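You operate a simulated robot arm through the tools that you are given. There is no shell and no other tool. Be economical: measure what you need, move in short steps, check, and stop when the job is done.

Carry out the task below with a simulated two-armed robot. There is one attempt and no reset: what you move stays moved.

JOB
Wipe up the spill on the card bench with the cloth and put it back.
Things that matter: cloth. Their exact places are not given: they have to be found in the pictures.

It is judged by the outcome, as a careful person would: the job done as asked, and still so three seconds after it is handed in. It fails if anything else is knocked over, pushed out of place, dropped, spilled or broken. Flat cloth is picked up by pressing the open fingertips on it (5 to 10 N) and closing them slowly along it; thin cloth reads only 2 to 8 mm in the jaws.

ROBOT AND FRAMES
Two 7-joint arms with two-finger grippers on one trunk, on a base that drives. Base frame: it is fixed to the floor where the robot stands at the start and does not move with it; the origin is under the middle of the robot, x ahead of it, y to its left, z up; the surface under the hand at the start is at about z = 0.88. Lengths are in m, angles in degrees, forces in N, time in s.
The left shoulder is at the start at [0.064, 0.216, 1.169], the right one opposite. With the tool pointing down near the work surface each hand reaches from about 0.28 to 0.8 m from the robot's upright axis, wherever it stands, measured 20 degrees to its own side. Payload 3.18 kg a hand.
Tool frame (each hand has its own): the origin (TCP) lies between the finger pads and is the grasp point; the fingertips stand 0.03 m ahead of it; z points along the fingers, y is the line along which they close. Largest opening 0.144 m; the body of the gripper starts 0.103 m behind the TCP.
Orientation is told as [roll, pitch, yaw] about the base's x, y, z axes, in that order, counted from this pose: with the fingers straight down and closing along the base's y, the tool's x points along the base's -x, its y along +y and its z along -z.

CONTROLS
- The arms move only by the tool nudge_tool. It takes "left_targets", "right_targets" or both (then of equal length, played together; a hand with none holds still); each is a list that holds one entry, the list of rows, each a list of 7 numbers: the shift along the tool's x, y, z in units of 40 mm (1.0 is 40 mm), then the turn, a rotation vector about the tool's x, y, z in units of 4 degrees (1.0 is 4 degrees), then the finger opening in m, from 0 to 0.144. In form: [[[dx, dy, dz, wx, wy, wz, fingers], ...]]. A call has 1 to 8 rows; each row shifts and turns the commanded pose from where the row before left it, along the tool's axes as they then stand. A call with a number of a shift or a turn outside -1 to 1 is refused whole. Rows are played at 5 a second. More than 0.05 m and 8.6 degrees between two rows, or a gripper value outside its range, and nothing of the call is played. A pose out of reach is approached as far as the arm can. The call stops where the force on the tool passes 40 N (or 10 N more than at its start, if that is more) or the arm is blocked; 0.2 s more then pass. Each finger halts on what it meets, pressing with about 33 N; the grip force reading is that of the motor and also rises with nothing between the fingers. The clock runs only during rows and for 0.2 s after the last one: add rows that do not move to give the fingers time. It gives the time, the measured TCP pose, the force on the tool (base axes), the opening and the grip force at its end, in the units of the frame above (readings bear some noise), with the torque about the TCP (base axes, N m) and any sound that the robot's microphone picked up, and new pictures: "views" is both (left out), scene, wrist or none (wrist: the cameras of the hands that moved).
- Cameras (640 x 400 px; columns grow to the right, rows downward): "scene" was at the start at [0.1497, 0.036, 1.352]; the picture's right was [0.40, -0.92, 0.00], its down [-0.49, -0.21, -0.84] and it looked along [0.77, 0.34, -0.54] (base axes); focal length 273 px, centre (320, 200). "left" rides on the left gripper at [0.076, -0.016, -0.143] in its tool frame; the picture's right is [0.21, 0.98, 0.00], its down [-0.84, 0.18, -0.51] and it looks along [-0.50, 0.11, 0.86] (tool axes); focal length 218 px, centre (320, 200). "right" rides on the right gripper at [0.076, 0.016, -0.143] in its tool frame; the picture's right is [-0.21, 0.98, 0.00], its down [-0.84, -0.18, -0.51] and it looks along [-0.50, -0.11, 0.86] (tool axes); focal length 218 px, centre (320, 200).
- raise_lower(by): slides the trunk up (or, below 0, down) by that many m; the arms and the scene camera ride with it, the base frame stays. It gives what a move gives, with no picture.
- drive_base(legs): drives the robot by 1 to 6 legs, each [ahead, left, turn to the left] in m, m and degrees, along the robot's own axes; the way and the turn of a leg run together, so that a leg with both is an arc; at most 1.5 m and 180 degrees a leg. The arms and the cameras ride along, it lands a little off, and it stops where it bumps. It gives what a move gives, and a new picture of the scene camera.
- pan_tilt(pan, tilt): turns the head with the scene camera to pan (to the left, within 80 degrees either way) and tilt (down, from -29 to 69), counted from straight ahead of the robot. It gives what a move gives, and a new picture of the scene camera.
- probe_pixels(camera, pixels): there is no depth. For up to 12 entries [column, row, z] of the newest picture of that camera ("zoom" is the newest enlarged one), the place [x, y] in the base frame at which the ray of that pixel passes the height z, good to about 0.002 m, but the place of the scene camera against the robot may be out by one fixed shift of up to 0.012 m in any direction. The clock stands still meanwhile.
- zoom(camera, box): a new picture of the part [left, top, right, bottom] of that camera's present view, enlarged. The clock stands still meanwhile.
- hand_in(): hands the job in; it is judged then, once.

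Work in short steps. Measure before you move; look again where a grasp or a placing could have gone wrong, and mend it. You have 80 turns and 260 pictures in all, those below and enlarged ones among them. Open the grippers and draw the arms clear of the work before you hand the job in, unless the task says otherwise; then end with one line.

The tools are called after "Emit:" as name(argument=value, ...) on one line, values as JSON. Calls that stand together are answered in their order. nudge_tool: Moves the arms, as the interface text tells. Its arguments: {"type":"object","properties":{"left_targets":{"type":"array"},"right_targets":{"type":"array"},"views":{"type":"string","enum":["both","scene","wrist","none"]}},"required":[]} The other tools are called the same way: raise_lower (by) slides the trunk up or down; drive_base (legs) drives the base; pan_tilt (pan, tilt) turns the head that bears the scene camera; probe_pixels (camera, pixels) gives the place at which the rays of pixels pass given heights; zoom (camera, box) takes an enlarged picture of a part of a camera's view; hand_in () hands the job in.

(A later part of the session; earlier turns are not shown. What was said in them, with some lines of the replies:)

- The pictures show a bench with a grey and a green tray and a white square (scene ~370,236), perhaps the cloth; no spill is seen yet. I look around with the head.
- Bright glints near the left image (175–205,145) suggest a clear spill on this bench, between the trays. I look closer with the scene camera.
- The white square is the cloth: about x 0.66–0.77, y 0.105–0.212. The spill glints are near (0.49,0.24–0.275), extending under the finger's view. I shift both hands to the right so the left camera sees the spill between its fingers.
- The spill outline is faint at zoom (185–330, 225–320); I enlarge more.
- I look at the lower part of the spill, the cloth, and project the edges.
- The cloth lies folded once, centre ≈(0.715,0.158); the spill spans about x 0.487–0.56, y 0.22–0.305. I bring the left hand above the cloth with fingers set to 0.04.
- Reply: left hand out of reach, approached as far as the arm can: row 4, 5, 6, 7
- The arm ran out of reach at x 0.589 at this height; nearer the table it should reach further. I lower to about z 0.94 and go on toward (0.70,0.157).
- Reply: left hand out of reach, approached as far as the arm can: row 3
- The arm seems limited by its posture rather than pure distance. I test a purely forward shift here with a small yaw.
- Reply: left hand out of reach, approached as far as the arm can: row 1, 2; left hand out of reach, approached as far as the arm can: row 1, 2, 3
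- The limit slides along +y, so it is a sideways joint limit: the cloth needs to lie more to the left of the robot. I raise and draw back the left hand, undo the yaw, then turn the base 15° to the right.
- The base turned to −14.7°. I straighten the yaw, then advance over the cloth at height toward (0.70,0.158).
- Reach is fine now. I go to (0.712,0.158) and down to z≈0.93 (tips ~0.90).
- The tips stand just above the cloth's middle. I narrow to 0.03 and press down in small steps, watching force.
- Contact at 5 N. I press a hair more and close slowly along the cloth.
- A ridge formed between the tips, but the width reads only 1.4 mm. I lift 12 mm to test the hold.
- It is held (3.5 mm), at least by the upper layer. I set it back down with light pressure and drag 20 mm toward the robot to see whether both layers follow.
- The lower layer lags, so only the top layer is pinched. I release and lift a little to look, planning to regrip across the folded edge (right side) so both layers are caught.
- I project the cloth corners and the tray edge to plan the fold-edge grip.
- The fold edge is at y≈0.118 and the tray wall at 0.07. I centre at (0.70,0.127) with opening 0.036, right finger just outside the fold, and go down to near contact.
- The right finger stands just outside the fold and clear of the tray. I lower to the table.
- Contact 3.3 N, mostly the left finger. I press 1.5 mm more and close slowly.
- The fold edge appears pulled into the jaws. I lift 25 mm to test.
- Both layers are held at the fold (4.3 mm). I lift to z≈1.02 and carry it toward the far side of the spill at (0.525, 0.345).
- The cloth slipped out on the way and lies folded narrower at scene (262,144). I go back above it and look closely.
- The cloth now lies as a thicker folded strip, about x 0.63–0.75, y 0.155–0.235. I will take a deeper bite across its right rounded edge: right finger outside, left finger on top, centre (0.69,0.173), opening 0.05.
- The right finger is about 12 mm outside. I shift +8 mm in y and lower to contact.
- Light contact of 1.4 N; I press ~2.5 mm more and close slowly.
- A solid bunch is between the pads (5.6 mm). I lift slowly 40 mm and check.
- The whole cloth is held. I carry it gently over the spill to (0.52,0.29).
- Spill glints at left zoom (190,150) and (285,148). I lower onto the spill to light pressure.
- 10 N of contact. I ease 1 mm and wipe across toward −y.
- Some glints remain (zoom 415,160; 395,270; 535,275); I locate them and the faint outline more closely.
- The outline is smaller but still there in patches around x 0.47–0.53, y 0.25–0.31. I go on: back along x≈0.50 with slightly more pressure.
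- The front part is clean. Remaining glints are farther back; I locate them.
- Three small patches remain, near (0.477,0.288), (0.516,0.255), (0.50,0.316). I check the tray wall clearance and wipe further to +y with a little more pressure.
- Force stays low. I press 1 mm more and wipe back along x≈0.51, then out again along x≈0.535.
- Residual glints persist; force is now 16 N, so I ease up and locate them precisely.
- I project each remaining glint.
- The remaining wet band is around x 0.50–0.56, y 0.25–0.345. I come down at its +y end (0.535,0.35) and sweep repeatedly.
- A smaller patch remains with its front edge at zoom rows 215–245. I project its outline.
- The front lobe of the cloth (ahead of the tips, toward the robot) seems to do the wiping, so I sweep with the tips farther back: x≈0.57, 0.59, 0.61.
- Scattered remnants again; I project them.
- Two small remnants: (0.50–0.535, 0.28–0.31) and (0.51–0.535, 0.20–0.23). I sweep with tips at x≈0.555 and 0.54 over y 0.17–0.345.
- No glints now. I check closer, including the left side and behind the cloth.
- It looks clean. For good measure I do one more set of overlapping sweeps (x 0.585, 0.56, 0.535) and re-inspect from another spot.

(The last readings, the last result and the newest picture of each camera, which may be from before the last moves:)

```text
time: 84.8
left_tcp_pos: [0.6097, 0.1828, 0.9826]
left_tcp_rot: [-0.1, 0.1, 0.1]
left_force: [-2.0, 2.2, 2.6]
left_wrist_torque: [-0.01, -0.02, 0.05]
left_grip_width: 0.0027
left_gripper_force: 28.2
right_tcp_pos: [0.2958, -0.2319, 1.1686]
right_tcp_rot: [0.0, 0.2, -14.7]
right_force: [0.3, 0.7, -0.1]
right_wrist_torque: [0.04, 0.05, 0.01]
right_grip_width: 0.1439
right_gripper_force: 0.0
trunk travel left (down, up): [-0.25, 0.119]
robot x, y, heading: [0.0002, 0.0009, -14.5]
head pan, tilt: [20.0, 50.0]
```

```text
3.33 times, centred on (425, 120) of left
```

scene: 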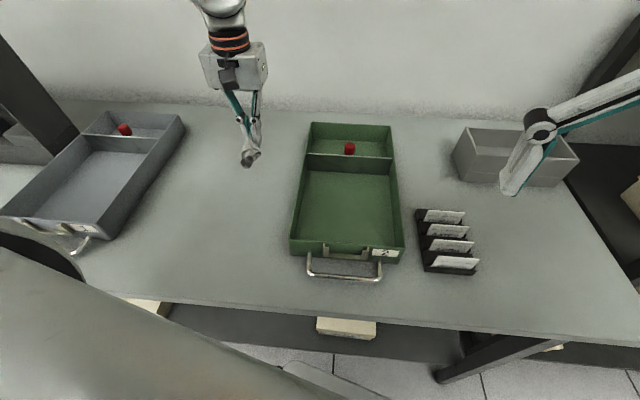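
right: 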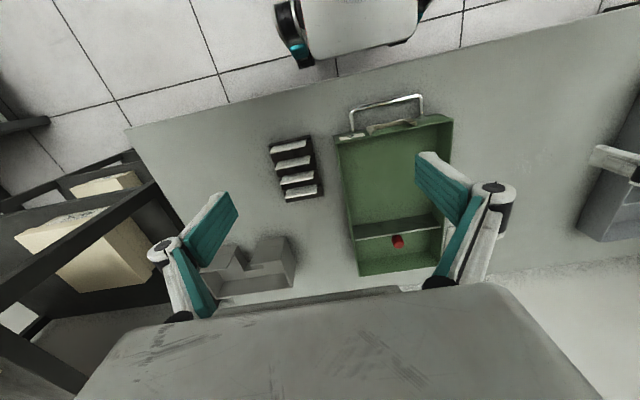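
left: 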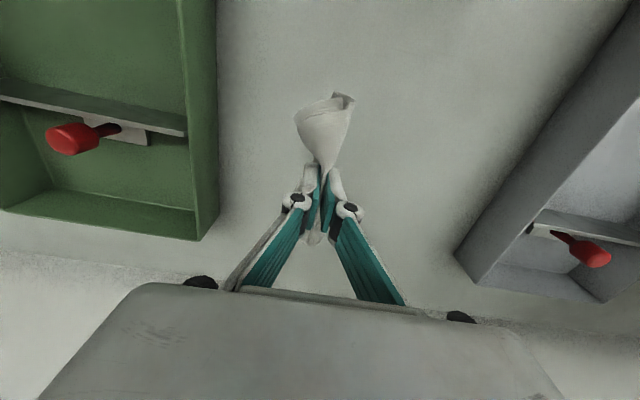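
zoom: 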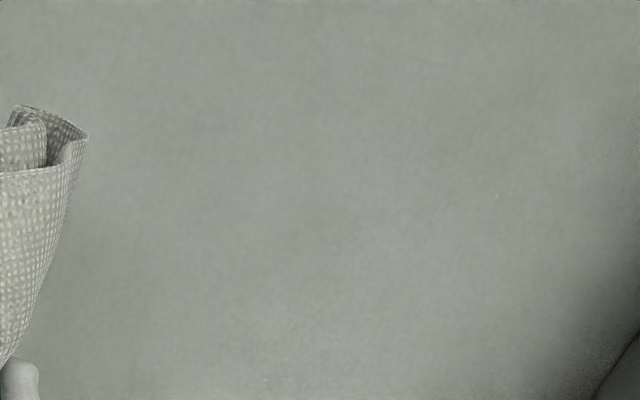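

The bench is clean. I carry the cloth back to its place, grip target (0.715,0.152), and lower it.

Emit:
nudge_tool(left_targets=[[[-0.9, -0.25, 0, 0, 0, 0, 0], [-0.9, -0.25, 0, 0, 0, 0, 0], [-0.83, -0.25, 0, 0, 0, 0, 0], [0, 0, 0.6, 0, 0, 0, 0], [0, 0, 0.6, 0, 0, 0, 0], [0, 0, 0.45, 0, 0, 0, 0], [0, 0, 0, 0, 0, 0, 0]]])

Emit:
zoom(camera="scene", box=[220, 80, 330, 170])

```text
time: 86.4
left_tcp_pos: [0.712, 0.154, 0.9182]
left_tcp_rot: [0.1, 0.0, 0.0]
left_force: [-0.6, -2.7, -1.8]
left_wrist_torque: [0.22, 0.06, 0.0]
left_grip_width: 0.0061
left_gripper_force: 40.5
right_tcp_pos: [0.294, -0.2324, 1.1696]
right_tcp_rot: [0.0, 0.2, -14.6]
right_force: [-0.3, 0.3, 0.7]
right_wrist_torque: [0.02, -0.02, 0.01]
right_grip_width: 0.1441
right_gripper_force: 0.1
trunk travel left (down, up): [-0.25, 0.119]
robot x, y, heading: [0.0012, 0.0044, -14.7]
head pan, tilt: [20.0, 50.0]
```

scene: 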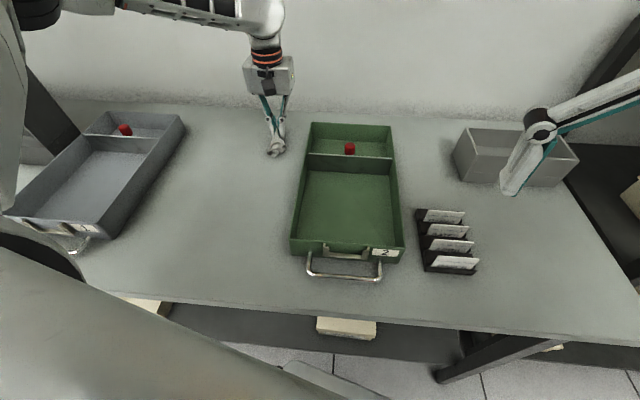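
left: 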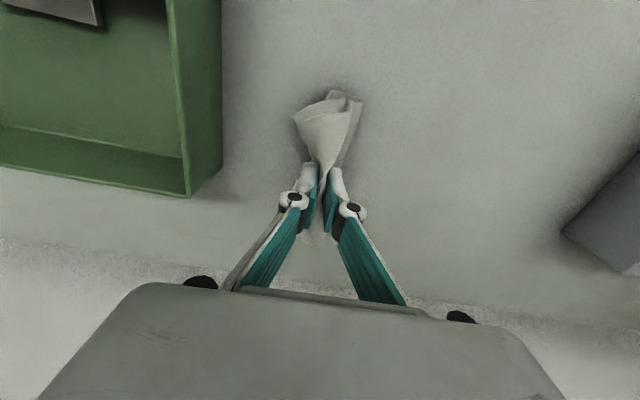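

```text
4.44 times, centred on (275, 125) of scene
```

zoom: 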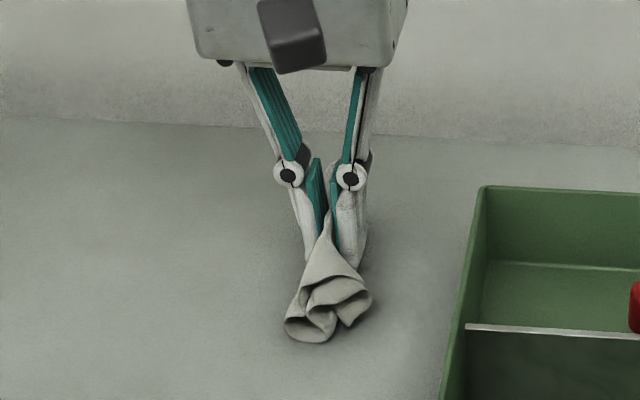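

It is back at its place. I lower 4 mm, open slowly and lift away.

Emit:
nudge_tool(left_targets=[[[0, 0, 0.08, 0, 0, 0, 0.0], [0, 0, 0, 0, 0, 0, 0.015], [0, 0, 0, 0, 0, 0, 0.03], [0, 0, 0, 0, 0, 0, 0.045], [0, 0, 0, 0, 0, 0, 0.06], [0, 0, -0.4, 0, 0, 0, 0.06], [0, 0, -1, 0, 0, 0, 0.06], [0, 0, 0, 0, 0, 0, 0.06]]])

Emit:
zoom(camera="scene", box=[220, 80, 330, 170])

Emit:
zoom(camera="left", box=[220, 80, 420, 240])

```text
time: 88.2
left_tcp_pos: [0.7124, 0.1569, 0.9701]
left_tcp_rot: [0.0, 0.0, 0.1]
left_force: [-0.1, 0.6, 0.1]
left_wrist_torque: [0.01, -0.03, 0.01]
left_grip_width: 0.0601
left_gripper_force: 0.1
right_tcp_pos: [0.2969, -0.2315, 1.1701]
right_tcp_rot: [0.1, 0.1, -14.6]
right_force: [0.1, 0.8, -0.6]
right_wrist_torque: [-0.02, 0.01, 0.0]
right_grip_width: 0.1439
right_gripper_force: 0.0
trunk travel left (down, up): [-0.25, 0.119]
robot x, y, heading: [0.0016, -0.0004, -14.6]
head pan, tilt: [20.0, 50.0]
```

scene: 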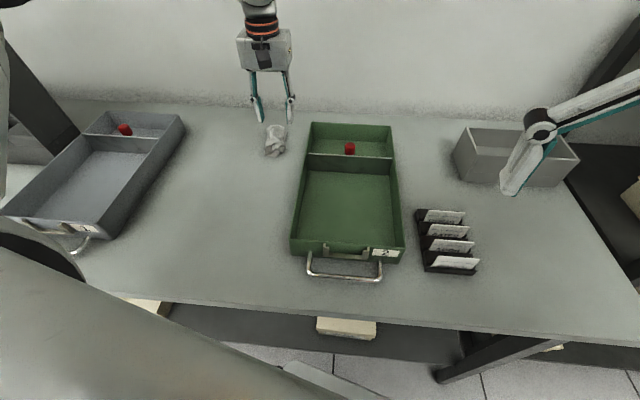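
left: 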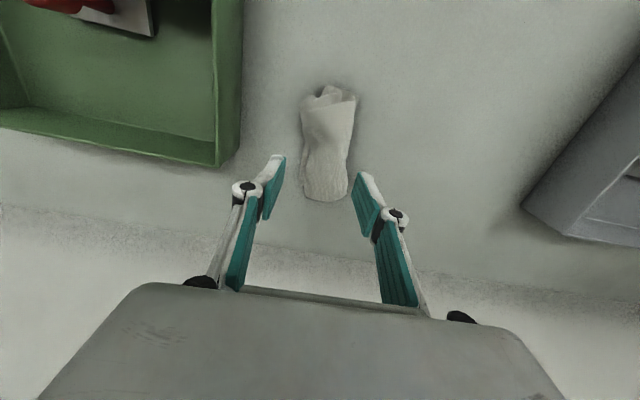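

```text
4.44 times, centred on (275, 125) of scene
```

zoom: 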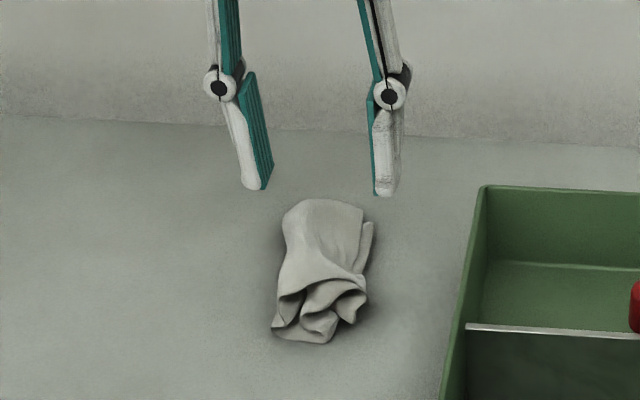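

```text
2.50 times, centred on (320, 160) of left
```

zoom: 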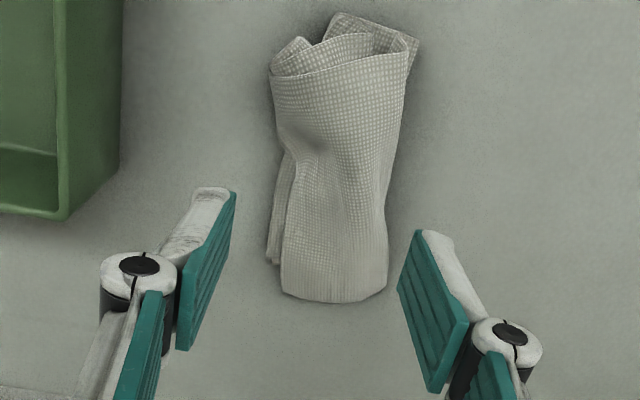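

The cloth lies free; I measure where it is.

Emit:
probe_pixels(camera="zoom", pixels=[[268, 75, 0.89], [340, 14, 0.885], [418, 45, 0.885], [285, 298, 0.885], [385, 295, 0.885], [335, 165, 0.89]])

```text
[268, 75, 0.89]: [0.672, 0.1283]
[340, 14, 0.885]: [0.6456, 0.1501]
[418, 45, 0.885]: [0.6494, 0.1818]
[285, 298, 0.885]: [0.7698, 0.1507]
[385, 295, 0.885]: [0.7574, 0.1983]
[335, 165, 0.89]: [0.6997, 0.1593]
```

Its centre (≈0.705,0.16) matches the start place (0.715,0.158). I draw the left arm up and clear, opening it, and take a last look at the wiped area.

Emit:
nudge_tool(left_targets=[[[0, 0, -1, 0, 0, 0, 0.06], [0, 0, -1, 0, 0, 0, 0.06], [0.8, 0.4, -0.3, 0, 0, 0, 0.1], [0.9, 0.5, 0, 0, 0, 0, 0.144], [0.9, 0.5, 0, 0, 0, 0, 0.144], [0.9, 0.5, 0, 0, 0, 0, 0.144], [0.9, 0.5, 0, 0, 0, 0, 0.144], [0.5, 0.3, 0, 0, 0, 0, 0.144]]])

Emit:
zoom(camera="left", box=[230, 110, 410, 230])

Emit:
zoom(camera="left", box=[270, 140, 370, 210])

Emit:
zoom(camera="scene", box=[130, 100, 310, 230])

```text
time: 90.0
left_tcp_pos: [0.5133, 0.2649, 1.0583]
left_tcp_rot: [-0.1, -0.1, 0.1]
left_force: [0.4, 0.4, 0.2]
left_wrist_torque: [-0.02, -0.01, -0.01]
left_grip_width: 0.1441
left_gripper_force: 0.1
right_tcp_pos: [0.2946, -0.2318, 1.1699]
right_tcp_rot: [0.0, 0.1, -14.6]
right_force: [-0.3, -0.4, 0.3]
right_wrist_torque: [0.03, -0.02, 0.02]
right_grip_width: 0.1438
right_gripper_force: 0.0
trunk travel left (down, up): [-0.25, 0.119]
robot x, y, heading: [-0.0014, -0.001, -14.7]
head pan, tilt: [20.0, 50.0]
```

scene: 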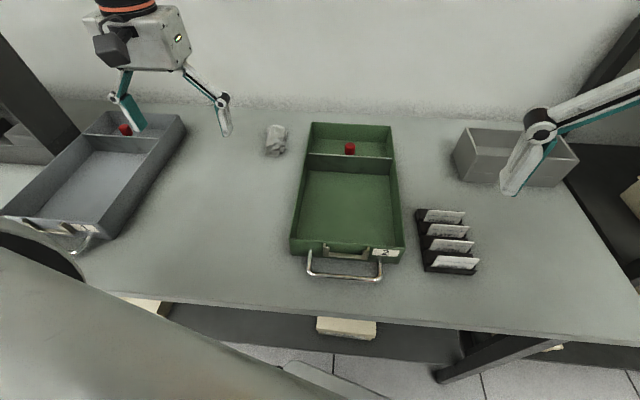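
left: 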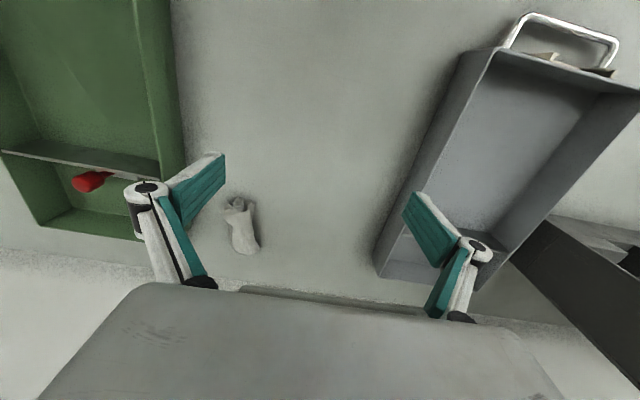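

```text
3.33 times, centred on (320, 170) of left
```

zoom: 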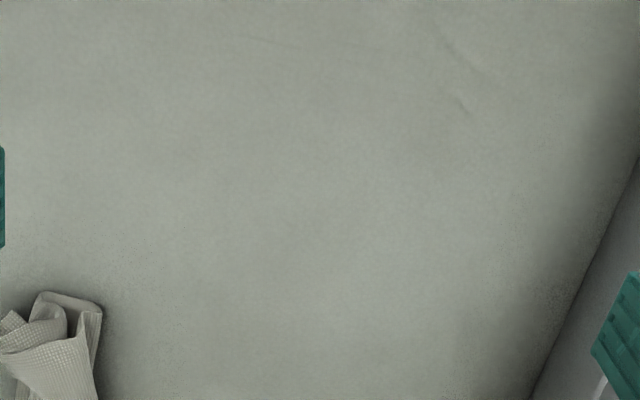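

```text
5.71 times, centred on (320, 175) of left
```

zoom: 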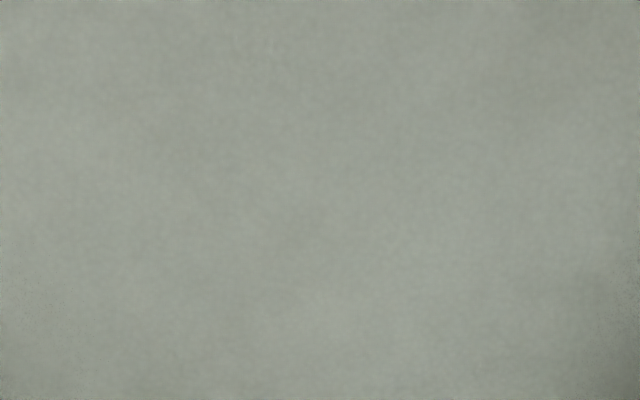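

```text
3.08 times, centred on (220, 165) of scene
```

zoom: 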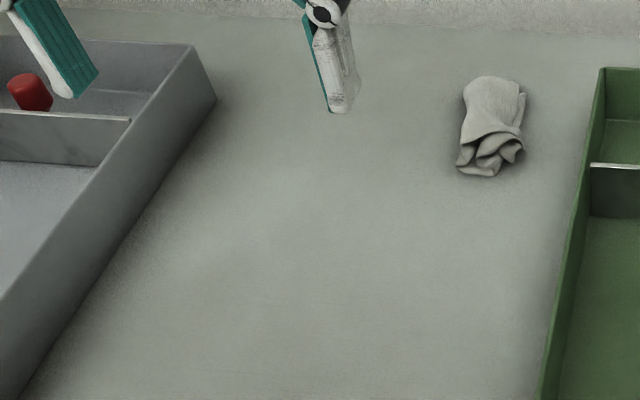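

It looks dry. I draw the hand back to the earlier viewing pose, where the glints had shown, for a last check.

Emit:
nudge_tool(left_targets=[[[0.9, 0.25, 0.2, 0, 0, 0, 0.144], [0.9, 0.25, 0.2, 0, 0, 0, 0.144], [0, 0, 0, 0, 0, 0, 0.144]]], views="wrist")

Emit:
zoom(camera="left", box=[256, 140, 356, 210])

Emit:
zoom(camera="left", box=[220, 150, 400, 280])

```text
time: 90.8
left_tcp_pos: [0.4429, 0.2845, 1.0445]
left_tcp_rot: [0.1, 0.0, 0.1]
left_force: [-0.2, -0.1, 0.3]
left_wrist_torque: [0.0, 0.01, 0.02]
left_grip_width: 0.1439
left_gripper_force: 0.0
right_tcp_pos: [0.2959, -0.2316, 1.1691]
right_tcp_rot: [0.1, 0.1, -14.6]
right_force: [-0.3, 0.6, -1.0]
right_wrist_torque: [0.01, -0.01, 0.04]
right_grip_width: 0.1441
right_gripper_force: 0.0
trunk travel left (down, up): [-0.25, 0.119]
robot x, y, heading: [0.0025, -0.002, -14.7]
head pan, tilt: [20.0, 50.0]
```

left: 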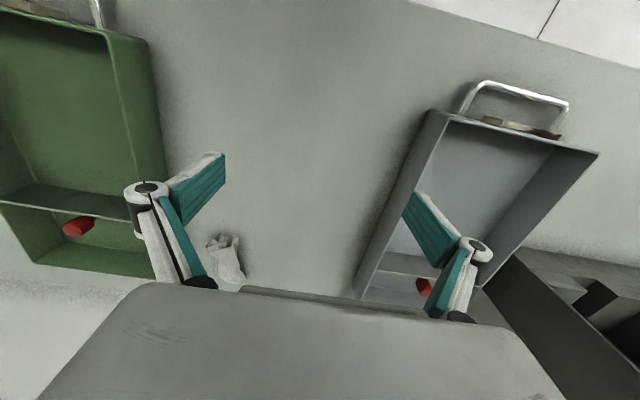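

```text
5.71 times, centred on (306, 175) of left
```

zoom: 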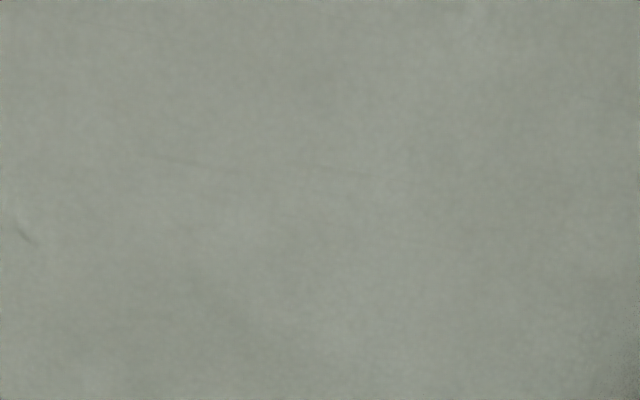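

```text
3.08 times, centred on (310, 215) of left
```

zoom: 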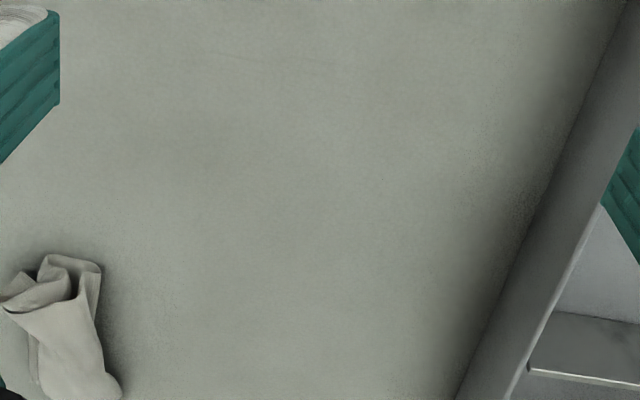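

From the pose where the glints first showed, the bench is now clean. The cloth is back in place, both grippers are open and clear, and nothing else has moved, so I hand in.

Emit:
hand_in()

```text
The job is handed in.
```

I wiped up the spill on the card bench and put the cloth back where it was. It now lies crumpled, not neatly folded as I found it; close-up pictures showed no trace of the spill, and nothing else was moved.
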